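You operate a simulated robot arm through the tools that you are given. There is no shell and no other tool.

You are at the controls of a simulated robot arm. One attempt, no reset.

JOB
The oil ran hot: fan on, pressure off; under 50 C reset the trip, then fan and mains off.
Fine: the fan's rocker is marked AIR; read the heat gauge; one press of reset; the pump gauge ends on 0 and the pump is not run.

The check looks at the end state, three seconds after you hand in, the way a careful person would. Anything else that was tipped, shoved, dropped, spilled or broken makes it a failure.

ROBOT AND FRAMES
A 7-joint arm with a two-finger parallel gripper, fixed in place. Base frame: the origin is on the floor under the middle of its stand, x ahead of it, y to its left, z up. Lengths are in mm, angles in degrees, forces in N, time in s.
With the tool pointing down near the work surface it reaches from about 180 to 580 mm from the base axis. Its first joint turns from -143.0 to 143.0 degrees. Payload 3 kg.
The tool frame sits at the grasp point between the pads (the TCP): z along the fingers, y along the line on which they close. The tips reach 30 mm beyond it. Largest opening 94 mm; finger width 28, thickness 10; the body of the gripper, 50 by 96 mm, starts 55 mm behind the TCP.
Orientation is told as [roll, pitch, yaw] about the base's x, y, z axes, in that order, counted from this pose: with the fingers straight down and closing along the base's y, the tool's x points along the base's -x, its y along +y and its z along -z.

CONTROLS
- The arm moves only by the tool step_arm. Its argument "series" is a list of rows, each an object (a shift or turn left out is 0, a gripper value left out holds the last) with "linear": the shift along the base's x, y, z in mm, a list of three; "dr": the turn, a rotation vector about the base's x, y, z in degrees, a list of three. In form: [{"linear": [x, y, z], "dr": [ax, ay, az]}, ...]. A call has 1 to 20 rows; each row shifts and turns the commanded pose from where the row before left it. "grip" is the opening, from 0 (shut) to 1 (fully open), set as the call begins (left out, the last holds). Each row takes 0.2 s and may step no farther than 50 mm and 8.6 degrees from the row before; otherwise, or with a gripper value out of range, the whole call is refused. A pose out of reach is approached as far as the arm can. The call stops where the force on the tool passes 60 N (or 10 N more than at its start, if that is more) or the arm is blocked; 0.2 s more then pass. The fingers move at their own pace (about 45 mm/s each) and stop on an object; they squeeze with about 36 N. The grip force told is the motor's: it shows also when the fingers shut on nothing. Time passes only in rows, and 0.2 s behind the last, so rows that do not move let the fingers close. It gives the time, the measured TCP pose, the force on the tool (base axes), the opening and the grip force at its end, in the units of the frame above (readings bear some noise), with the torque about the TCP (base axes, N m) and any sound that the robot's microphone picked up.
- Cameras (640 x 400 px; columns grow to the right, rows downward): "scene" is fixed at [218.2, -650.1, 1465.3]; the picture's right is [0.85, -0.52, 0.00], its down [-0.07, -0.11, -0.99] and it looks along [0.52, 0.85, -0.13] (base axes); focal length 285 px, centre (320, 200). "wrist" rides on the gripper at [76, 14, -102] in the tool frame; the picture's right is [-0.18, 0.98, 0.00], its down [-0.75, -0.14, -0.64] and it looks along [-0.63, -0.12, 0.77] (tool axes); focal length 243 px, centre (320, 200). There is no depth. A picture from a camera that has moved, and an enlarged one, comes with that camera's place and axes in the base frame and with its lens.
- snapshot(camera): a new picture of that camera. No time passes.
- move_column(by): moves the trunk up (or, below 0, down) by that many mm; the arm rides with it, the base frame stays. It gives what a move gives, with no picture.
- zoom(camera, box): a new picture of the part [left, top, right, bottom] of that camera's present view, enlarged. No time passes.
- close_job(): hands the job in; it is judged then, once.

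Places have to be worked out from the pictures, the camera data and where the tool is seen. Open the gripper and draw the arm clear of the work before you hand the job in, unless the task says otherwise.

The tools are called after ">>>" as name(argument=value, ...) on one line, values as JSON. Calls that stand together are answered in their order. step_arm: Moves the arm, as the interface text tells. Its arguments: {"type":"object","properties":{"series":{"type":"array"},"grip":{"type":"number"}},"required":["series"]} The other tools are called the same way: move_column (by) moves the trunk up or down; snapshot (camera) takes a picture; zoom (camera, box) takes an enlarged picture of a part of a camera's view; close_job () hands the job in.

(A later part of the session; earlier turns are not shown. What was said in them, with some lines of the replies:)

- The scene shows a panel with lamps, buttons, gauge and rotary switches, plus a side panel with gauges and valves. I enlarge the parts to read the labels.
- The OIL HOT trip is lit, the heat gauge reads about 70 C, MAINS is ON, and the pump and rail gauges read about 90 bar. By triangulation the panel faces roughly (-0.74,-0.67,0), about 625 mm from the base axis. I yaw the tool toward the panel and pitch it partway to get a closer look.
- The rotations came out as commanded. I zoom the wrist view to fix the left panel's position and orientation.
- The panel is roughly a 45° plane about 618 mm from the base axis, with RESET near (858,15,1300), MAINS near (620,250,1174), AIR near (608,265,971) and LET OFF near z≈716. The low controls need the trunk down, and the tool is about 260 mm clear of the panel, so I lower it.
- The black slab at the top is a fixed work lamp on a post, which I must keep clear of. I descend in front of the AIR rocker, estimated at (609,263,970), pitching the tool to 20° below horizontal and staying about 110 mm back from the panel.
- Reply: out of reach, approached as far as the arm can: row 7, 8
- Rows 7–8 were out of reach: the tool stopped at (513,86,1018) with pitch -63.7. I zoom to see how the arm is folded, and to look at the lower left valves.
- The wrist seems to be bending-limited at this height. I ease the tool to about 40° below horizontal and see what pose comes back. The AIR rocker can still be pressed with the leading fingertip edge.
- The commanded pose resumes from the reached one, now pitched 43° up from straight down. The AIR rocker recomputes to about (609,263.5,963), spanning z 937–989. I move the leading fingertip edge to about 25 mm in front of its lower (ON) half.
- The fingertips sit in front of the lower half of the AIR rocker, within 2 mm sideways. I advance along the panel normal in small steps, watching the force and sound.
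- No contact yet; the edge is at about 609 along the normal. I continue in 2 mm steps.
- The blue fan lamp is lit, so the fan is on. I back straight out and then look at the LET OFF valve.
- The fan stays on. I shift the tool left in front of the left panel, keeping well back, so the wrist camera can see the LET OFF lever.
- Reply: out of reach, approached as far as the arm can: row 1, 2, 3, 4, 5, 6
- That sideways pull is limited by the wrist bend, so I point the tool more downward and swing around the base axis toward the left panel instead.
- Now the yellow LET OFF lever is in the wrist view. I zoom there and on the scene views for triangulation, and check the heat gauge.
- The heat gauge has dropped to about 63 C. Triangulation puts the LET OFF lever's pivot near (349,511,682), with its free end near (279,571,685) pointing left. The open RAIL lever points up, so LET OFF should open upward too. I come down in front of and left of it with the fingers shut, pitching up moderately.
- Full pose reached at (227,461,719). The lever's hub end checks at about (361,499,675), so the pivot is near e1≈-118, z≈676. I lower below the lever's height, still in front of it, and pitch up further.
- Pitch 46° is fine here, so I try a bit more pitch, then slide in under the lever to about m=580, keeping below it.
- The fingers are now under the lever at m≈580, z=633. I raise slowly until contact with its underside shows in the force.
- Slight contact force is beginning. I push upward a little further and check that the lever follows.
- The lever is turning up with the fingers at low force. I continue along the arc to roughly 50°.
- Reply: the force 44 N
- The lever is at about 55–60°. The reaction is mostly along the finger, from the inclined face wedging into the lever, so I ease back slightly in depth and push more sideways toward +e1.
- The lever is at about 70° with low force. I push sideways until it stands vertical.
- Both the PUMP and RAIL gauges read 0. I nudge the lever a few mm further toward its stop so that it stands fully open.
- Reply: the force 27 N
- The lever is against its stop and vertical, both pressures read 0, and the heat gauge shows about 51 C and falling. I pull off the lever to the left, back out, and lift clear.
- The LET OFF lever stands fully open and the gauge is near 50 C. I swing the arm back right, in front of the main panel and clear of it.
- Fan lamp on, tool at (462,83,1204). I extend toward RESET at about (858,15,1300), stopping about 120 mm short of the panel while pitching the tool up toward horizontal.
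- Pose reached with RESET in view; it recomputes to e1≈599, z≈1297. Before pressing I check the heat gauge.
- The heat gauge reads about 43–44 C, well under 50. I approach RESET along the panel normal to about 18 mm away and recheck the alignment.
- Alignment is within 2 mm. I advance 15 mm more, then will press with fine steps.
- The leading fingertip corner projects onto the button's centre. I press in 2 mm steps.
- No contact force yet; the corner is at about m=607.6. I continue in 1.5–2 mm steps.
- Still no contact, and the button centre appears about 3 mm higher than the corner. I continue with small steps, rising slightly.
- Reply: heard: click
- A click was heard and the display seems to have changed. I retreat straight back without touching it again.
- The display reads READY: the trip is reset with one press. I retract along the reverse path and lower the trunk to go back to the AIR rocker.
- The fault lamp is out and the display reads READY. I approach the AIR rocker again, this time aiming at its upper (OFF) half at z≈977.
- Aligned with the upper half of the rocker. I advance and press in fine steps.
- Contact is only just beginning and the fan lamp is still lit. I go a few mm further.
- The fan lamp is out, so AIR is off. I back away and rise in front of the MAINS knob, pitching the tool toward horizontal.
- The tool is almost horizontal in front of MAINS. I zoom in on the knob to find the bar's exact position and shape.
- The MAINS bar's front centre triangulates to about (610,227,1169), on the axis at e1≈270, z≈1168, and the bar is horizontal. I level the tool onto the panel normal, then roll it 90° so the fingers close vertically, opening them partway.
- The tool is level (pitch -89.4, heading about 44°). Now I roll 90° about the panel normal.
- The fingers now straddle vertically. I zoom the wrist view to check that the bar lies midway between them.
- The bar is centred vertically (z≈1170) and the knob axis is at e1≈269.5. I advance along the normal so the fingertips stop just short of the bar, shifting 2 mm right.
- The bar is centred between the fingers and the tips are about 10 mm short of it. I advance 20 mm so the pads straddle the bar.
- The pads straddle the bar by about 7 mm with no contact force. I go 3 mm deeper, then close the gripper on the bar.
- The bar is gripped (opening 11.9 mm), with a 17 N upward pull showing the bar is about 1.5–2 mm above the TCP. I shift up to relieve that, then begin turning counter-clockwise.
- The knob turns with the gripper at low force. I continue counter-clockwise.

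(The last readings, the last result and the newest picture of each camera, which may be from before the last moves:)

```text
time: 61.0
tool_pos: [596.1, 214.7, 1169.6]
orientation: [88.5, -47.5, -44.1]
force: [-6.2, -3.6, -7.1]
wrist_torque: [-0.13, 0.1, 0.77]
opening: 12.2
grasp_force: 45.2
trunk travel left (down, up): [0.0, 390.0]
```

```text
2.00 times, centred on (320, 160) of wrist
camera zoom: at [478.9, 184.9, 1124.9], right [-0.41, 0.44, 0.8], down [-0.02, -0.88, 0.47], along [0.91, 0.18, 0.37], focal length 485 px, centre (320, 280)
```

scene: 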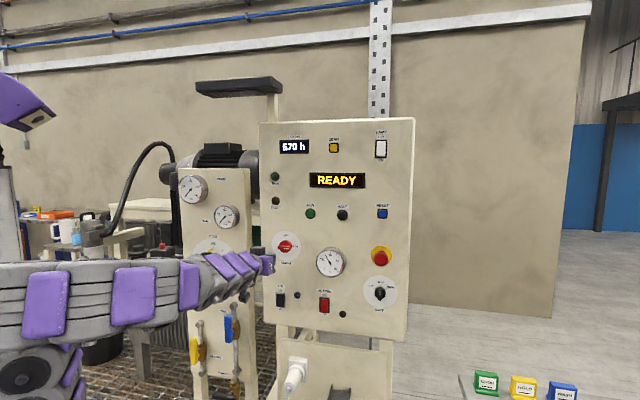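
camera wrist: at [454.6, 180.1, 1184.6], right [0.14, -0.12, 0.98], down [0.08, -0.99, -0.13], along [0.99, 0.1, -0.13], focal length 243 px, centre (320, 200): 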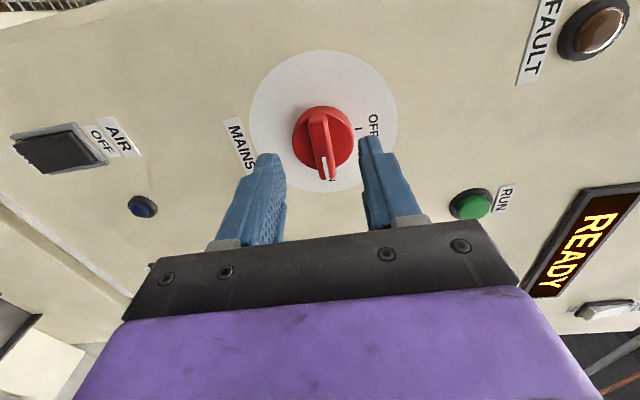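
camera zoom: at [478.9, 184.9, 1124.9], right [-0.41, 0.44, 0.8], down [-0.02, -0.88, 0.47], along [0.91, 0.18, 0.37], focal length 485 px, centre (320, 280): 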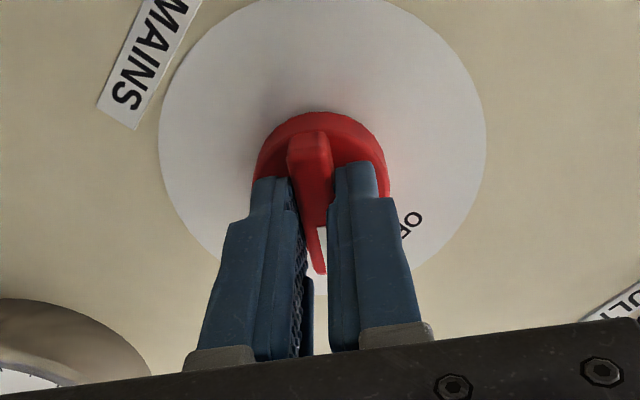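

Past the midpoint and the forces remain small. I complete the remaining roughly 42°.

>>> step_arm(series=[{"dr": [-4.2, -4.2, 0]}, {"dr": [-4.2, -4.2, 0]}, {"dr": [-4.2, -4.2, 0]}, {"dr": [-4.2, -4.2, 0]}, {"dr": [-4.2, -4.2, 0]}, {"dr": [-4.2, -4.2, 0]}, {"dr": [-4.2, -4.2, 0]}])

>>> zoom(camera="wrist", box=[220, 60, 420, 260])

>>> snapshot(camera="scene")

```text
time: 62.5
tool_pos: [595.3, 214.3, 1169.0]
orientation: [61.6, -88.7, -17.5]
force: [-9.0, -5.7, -15.7]
wrist_torque: [0.16, -0.17, 0.56]
opening: 12.0
grasp_force: 45.0
trunk travel left (down, up): [0.0, 390.0]
```

```text
2.00 times, centred on (320, 160) of wrist
camera zoom: at [511.2, 152.7, 1094.2], right [-0.68, 0.7, 0.2], down [-0.35, -0.55, 0.76], along [0.64, 0.45, 0.62], focal length 485 px, centre (320, 280)
```

zoom: 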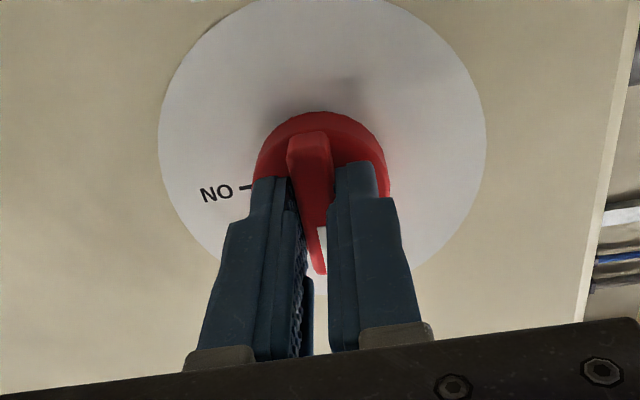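

```text
taken
```

scene: 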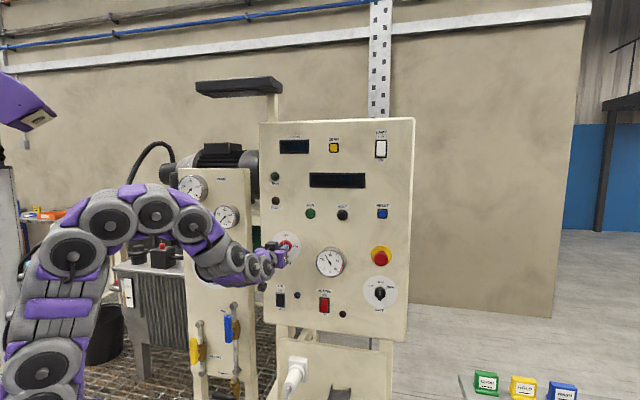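

The displays have gone dark, so the mains is off and the bar is upright at OFF. I open the gripper, let it settle, and back straight out.

>>> step_arm(series=[{"linear": [0, 0, 0]}, {"linear": [0, 0, 0]}, {"linear": [0, 0, 0]}, {"linear": [0, 0, 0]}], grip=0.5)

>>> step_arm(series=[{"linear": [-7, -7, 0]}, {"linear": [-14, -14, 0]}, {"linear": [-25, -25, 0]}, {"linear": [-25, -25, 0]}])

>>> snapshot(camera="scene")

>>> zoom(camera="scene", box=[255, 220, 335, 270])

>>> snapshot(camera="wrist")

```text
time: 63.5
tool_pos: [594.9, 215.9, 1170.8]
orientation: [63.2, -88.8, -19.0]
force: [-0.3, 0.1, -0.1]
wrist_torque: [-0.01, 0.01, -0.04]
opening: 47.1
grasp_force: 0.1
trunk travel left (down, up): [0.0, 390.0]
```

```text
time: 64.5
tool_pos: [526.1, 140.9, 1170.7]
orientation: [64.3, -88.9, -20.1]
force: [-1.1, 0.5, -0.2]
wrist_torque: [0.02, 0.01, -0.02]
opening: 46.9
grasp_force: 0.1
trunk travel left (down, up): [0.0, 390.0]
```

```text
taken
```

scene: 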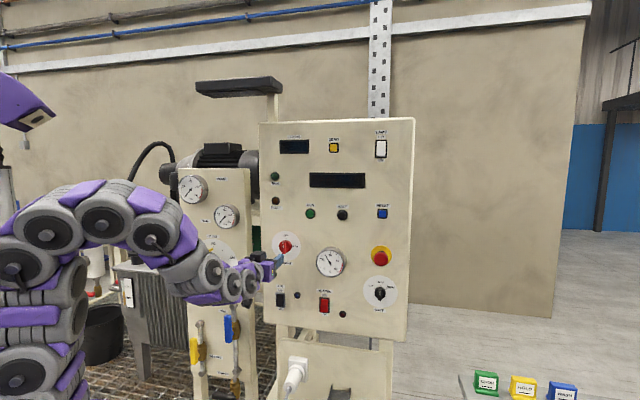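

```text
8.00 times, centred on (295, 245) of scene
camera zoom: at [218.2, -650.1, 1465.3], right [0.85, -0.52, 0.0], down [-0.07, -0.11, -0.99], along [0.52, 0.85, -0.13], focal length 2277 px, centre (520, -160)
```

zoom: 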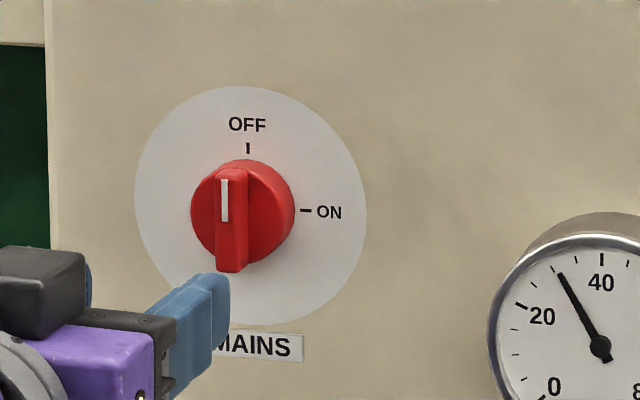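

```text
taken
camera wrist: at [441.2, 79.8, 1094.1], right [-0.68, 0.7, 0.2], down [-0.35, -0.55, 0.76], along [0.64, 0.45, 0.62], focal length 243 px, centre (320, 200)
```

wrist: 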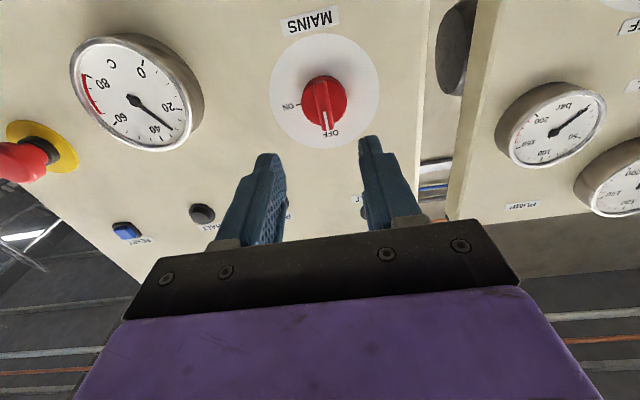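

MAINS points to OFF with everything dark. I draw the arm further back, open the gripper fully, and do final checks.

>>> step_arm(series=[{"linear": [-10, -10, 0], "dr": [-5.6, 5.6, 0]}, {"linear": [-15, -15, 0], "dr": [-5.6, 5.6, 0]}, {"linear": [-15, -15, 5], "dr": [-5.6, 5.6, 0]}, {"linear": [-15, -15, 5], "dr": [-5.6, 5.6, 0]}, {"linear": [-15, -15, 10], "dr": [-5.6, 5.6, 0]}, {"linear": [0, -20, 10], "dr": [-5.6, 5.6, 0]}, {"linear": [0, -20, 10], "dr": [-5.6, 5.6, 0]}], grip=1)

>>> snapshot(camera="scene")

>>> zoom(camera="scene", box=[160, 160, 260, 240])

>>> zoom(camera="scene", box=[160, 290, 260, 400])

>>> zoom(camera="scene", box=[255, 110, 415, 210])

>>> zoom(camera="scene", box=[255, 250, 415, 350])

```text
time: 66.0
tool_pos: [445.7, 88.6, 1306.3]
orientation: [13.3, -63.9, 39.4]
force: [0.6, -1.0, -0.7]
wrist_torque: [0.05, -0.02, 0.01]
opening: 94.3
grasp_force: 0.0
trunk travel left (down, up): [0.0, 390.0]
stopped in row 7: the arm was blocked; the commanded pose is now the measured one
```

```text
taken
```

scene: 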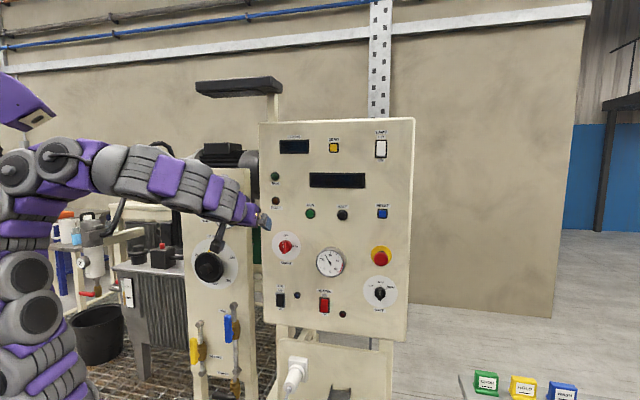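

```text
5.00 times, centred on (210, 200) of scene
camera zoom: at [218.2, -650.1, 1465.3], right [0.85, -0.52, 0.0], down [-0.07, -0.11, -0.99], along [0.52, 0.85, -0.13], focal length 1423 px, centre (870, 200)
```

zoom: 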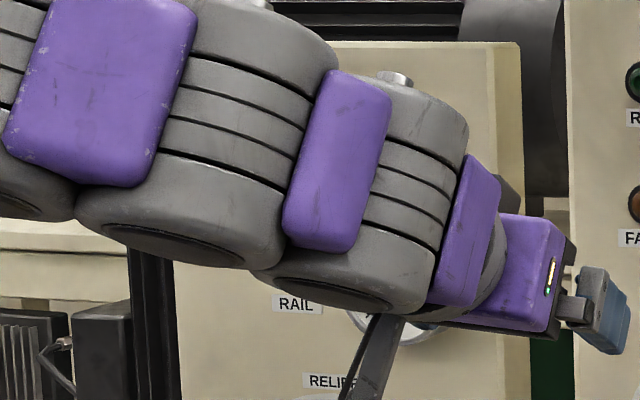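

```text
3.64 times, centred on (210, 345) of scene
camera zoom: at [218.2, -650.1, 1465.3], right [0.85, -0.52, 0.0], down [-0.07, -0.11, -0.99], along [0.52, 0.85, -0.13], focal length 1035 px, centre (720, -327)
```

zoom: 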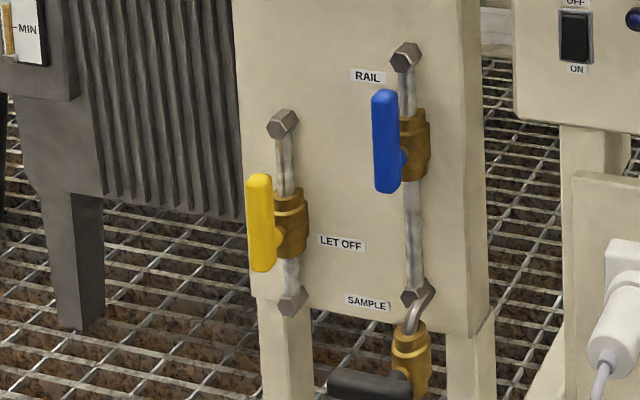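

```text
4.00 times, centred on (335, 160) of scene
camera zoom: at [218.2, -650.1, 1465.3], right [0.85, -0.52, 0.0], down [-0.07, -0.11, -0.99], along [0.52, 0.85, -0.13], focal length 1138 px, centre (260, 360)
```

zoom: 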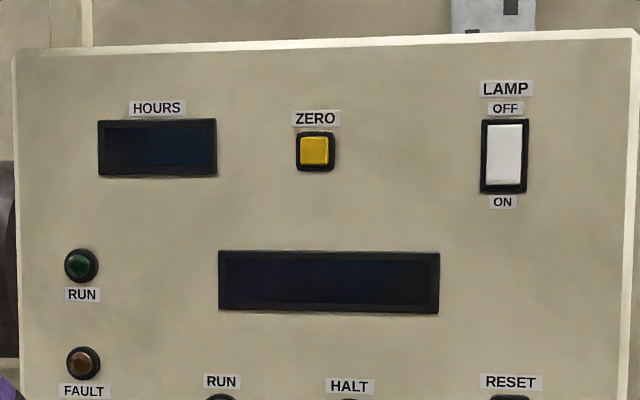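

```text
4.00 times, centred on (335, 300) of scene
camera zoom: at [218.2, -650.1, 1465.3], right [0.85, -0.52, 0.0], down [-0.07, -0.11, -0.99], along [0.52, 0.85, -0.13], focal length 1138 px, centre (260, -200)
```

zoom: 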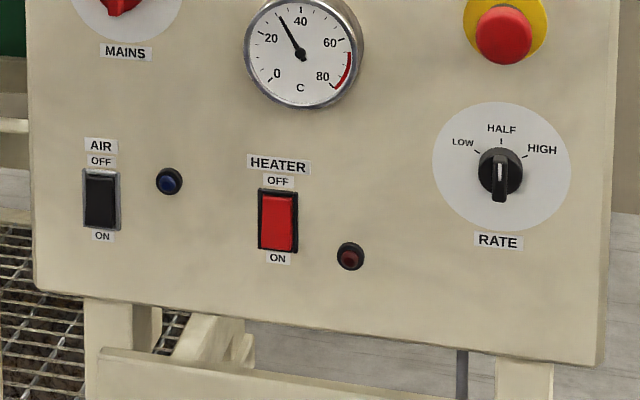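

The last row reported the arm blocked, and the tool came to rest higher than commanded, at z 1306. No force is showing, but I check what is near the arm before moving again.

>>> snapshot(camera="wrist")

>>> zoom(camera="scene", box=[0, 70, 320, 270])

>>> zoom(camera="scene", box=[0, 200, 320, 400])

>>> zoom(camera="scene", box=[170, 225, 270, 287])

```text
taken
camera wrist: at [355.9, -0.1, 1282.2], right [-0.7, 0.66, 0.26], down [0.03, -0.35, 0.94], along [0.71, 0.66, 0.23], focal length 243 px, centre (320, 200)
```

wrist: 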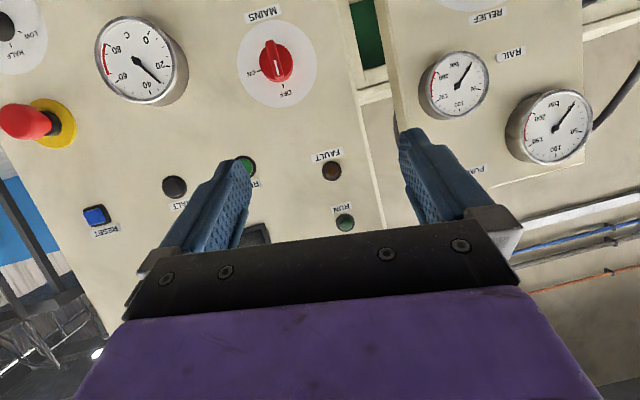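

```text
2.00 times, centred on (160, 170) of scene
camera zoom: at [218.2, -650.1, 1465.3], right [0.85, -0.52, 0.0], down [-0.07, -0.11, -0.99], along [0.52, 0.85, -0.13], focal length 569 px, centre (640, 260)
```

zoom: 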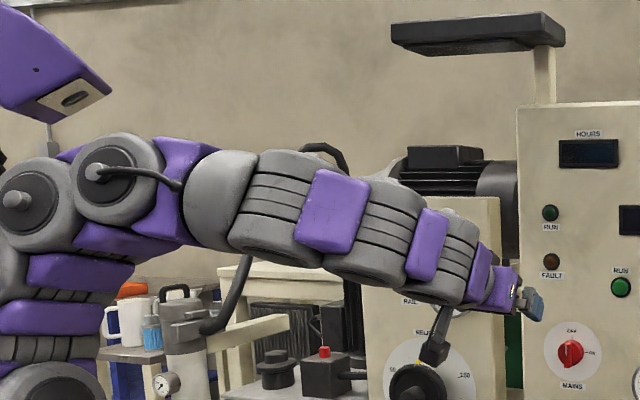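

```text
2.00 times, centred on (160, 300) of scene
camera zoom: at [218.2, -650.1, 1465.3], right [0.85, -0.52, 0.0], down [-0.07, -0.11, -0.99], along [0.52, 0.85, -0.13], focal length 569 px, centre (640, 0)
```

zoom: 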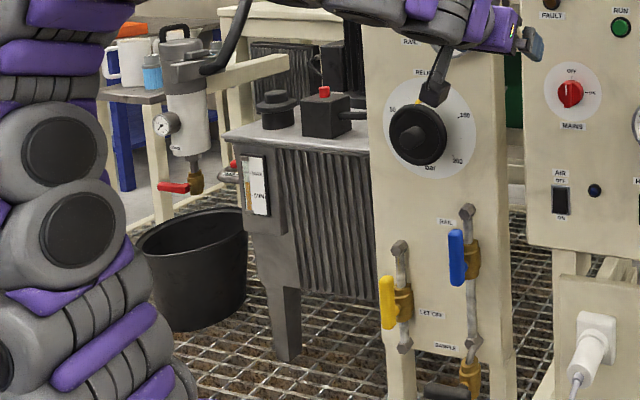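

```text
6.40 times, centred on (220, 256) of scene
camera zoom: at [218.2, -650.1, 1465.3], right [0.85, -0.52, 0.0], down [-0.07, -0.11, -0.99], along [0.52, 0.85, -0.13], focal length 1821 px, centre (960, -158)
```

zoom: 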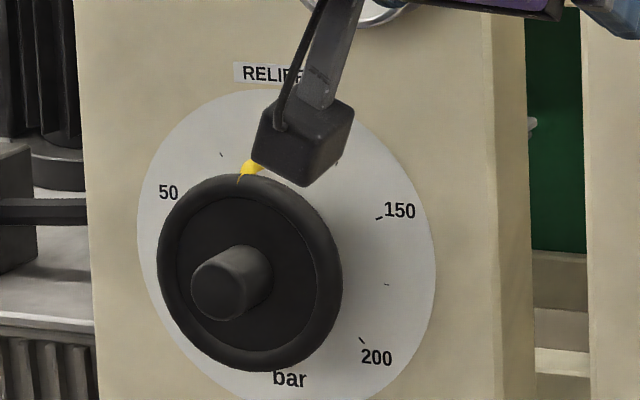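

The wrist camera sits at (356,0,1282), far in front of the handwheel, and nothing looks disturbed; the block looks like a self-limit of the arm. I check the gauges through the wrist camera.

>>> zoom(camera="wrist", box=[400, 20, 620, 180])

>>> step_arm(series=[{"linear": [0, 0, 0]}, {"linear": [0, 0, 0]}, {"linear": [0, 0, 0]}])

```text
2.50 times, centred on (510, 100) of wrist
camera zoom: at [355.9, -0.1, 1282.2], right [-0.7, 0.66, 0.26], down [0.03, -0.35, 0.94], along [0.71, 0.66, 0.23], focal length 606 px, centre (-155, 450)
```

zoom: 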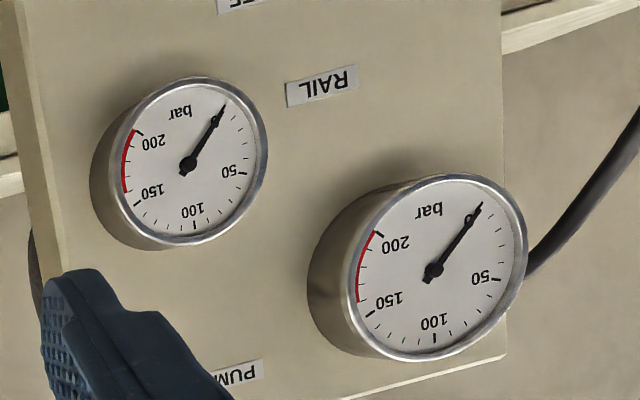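

```text
time: 66.8
tool_pos: [445.4, 91.7, 1305.5]
orientation: [13.1, -63.9, 39.5]
force: [0.1, 0.8, 0.1]
wrist_torque: [0.0, -0.02, -0.01]
opening: 93.8
grasp_force: 0.1
trunk travel left (down, up): [0.0, 390.0]
```

Everything is as wanted. PUMP and RAIL both read 0, AIR is off, MAINS is at OFF, the trip was reset once at about 44 C, and the pump was never run. The gripper is open and the arm stands about 240 mm clear of the panel, so I hand the job in.

>>> close_job()

```text
The job is handed in.
```

The job is done and handed in; the check's result isn't known yet.

- **Fan:** I switched the AIR rocker on first, and its blue lamp came on. After the reset I switched it off again, and the lamp went out.
- **Pressure:** I turned the LET OFF lever fully up. The pump and rail gauges both dropped to 0 and still read 0 in the last pictures. I left LET OFF open.
- **Trip reset:** I pressed RESET once, with the heat gauge at about 43–44 C. The fault lamp went out and the display changed from OIL HOT to READY.
- **Mains:** I turned the knob to OFF last, after the fan, and the displays went dark.
- **Pump:** I never pressed RUN.

While I was pulling the arm back at the end, one move stopped with a report that the arm was blocked. The tool was about 240 mm clear of the panel and there was no force on it. I think the arm reached one of its own limits, though I didn't confirm that. Later pictures showed nothing moved or knocked over.
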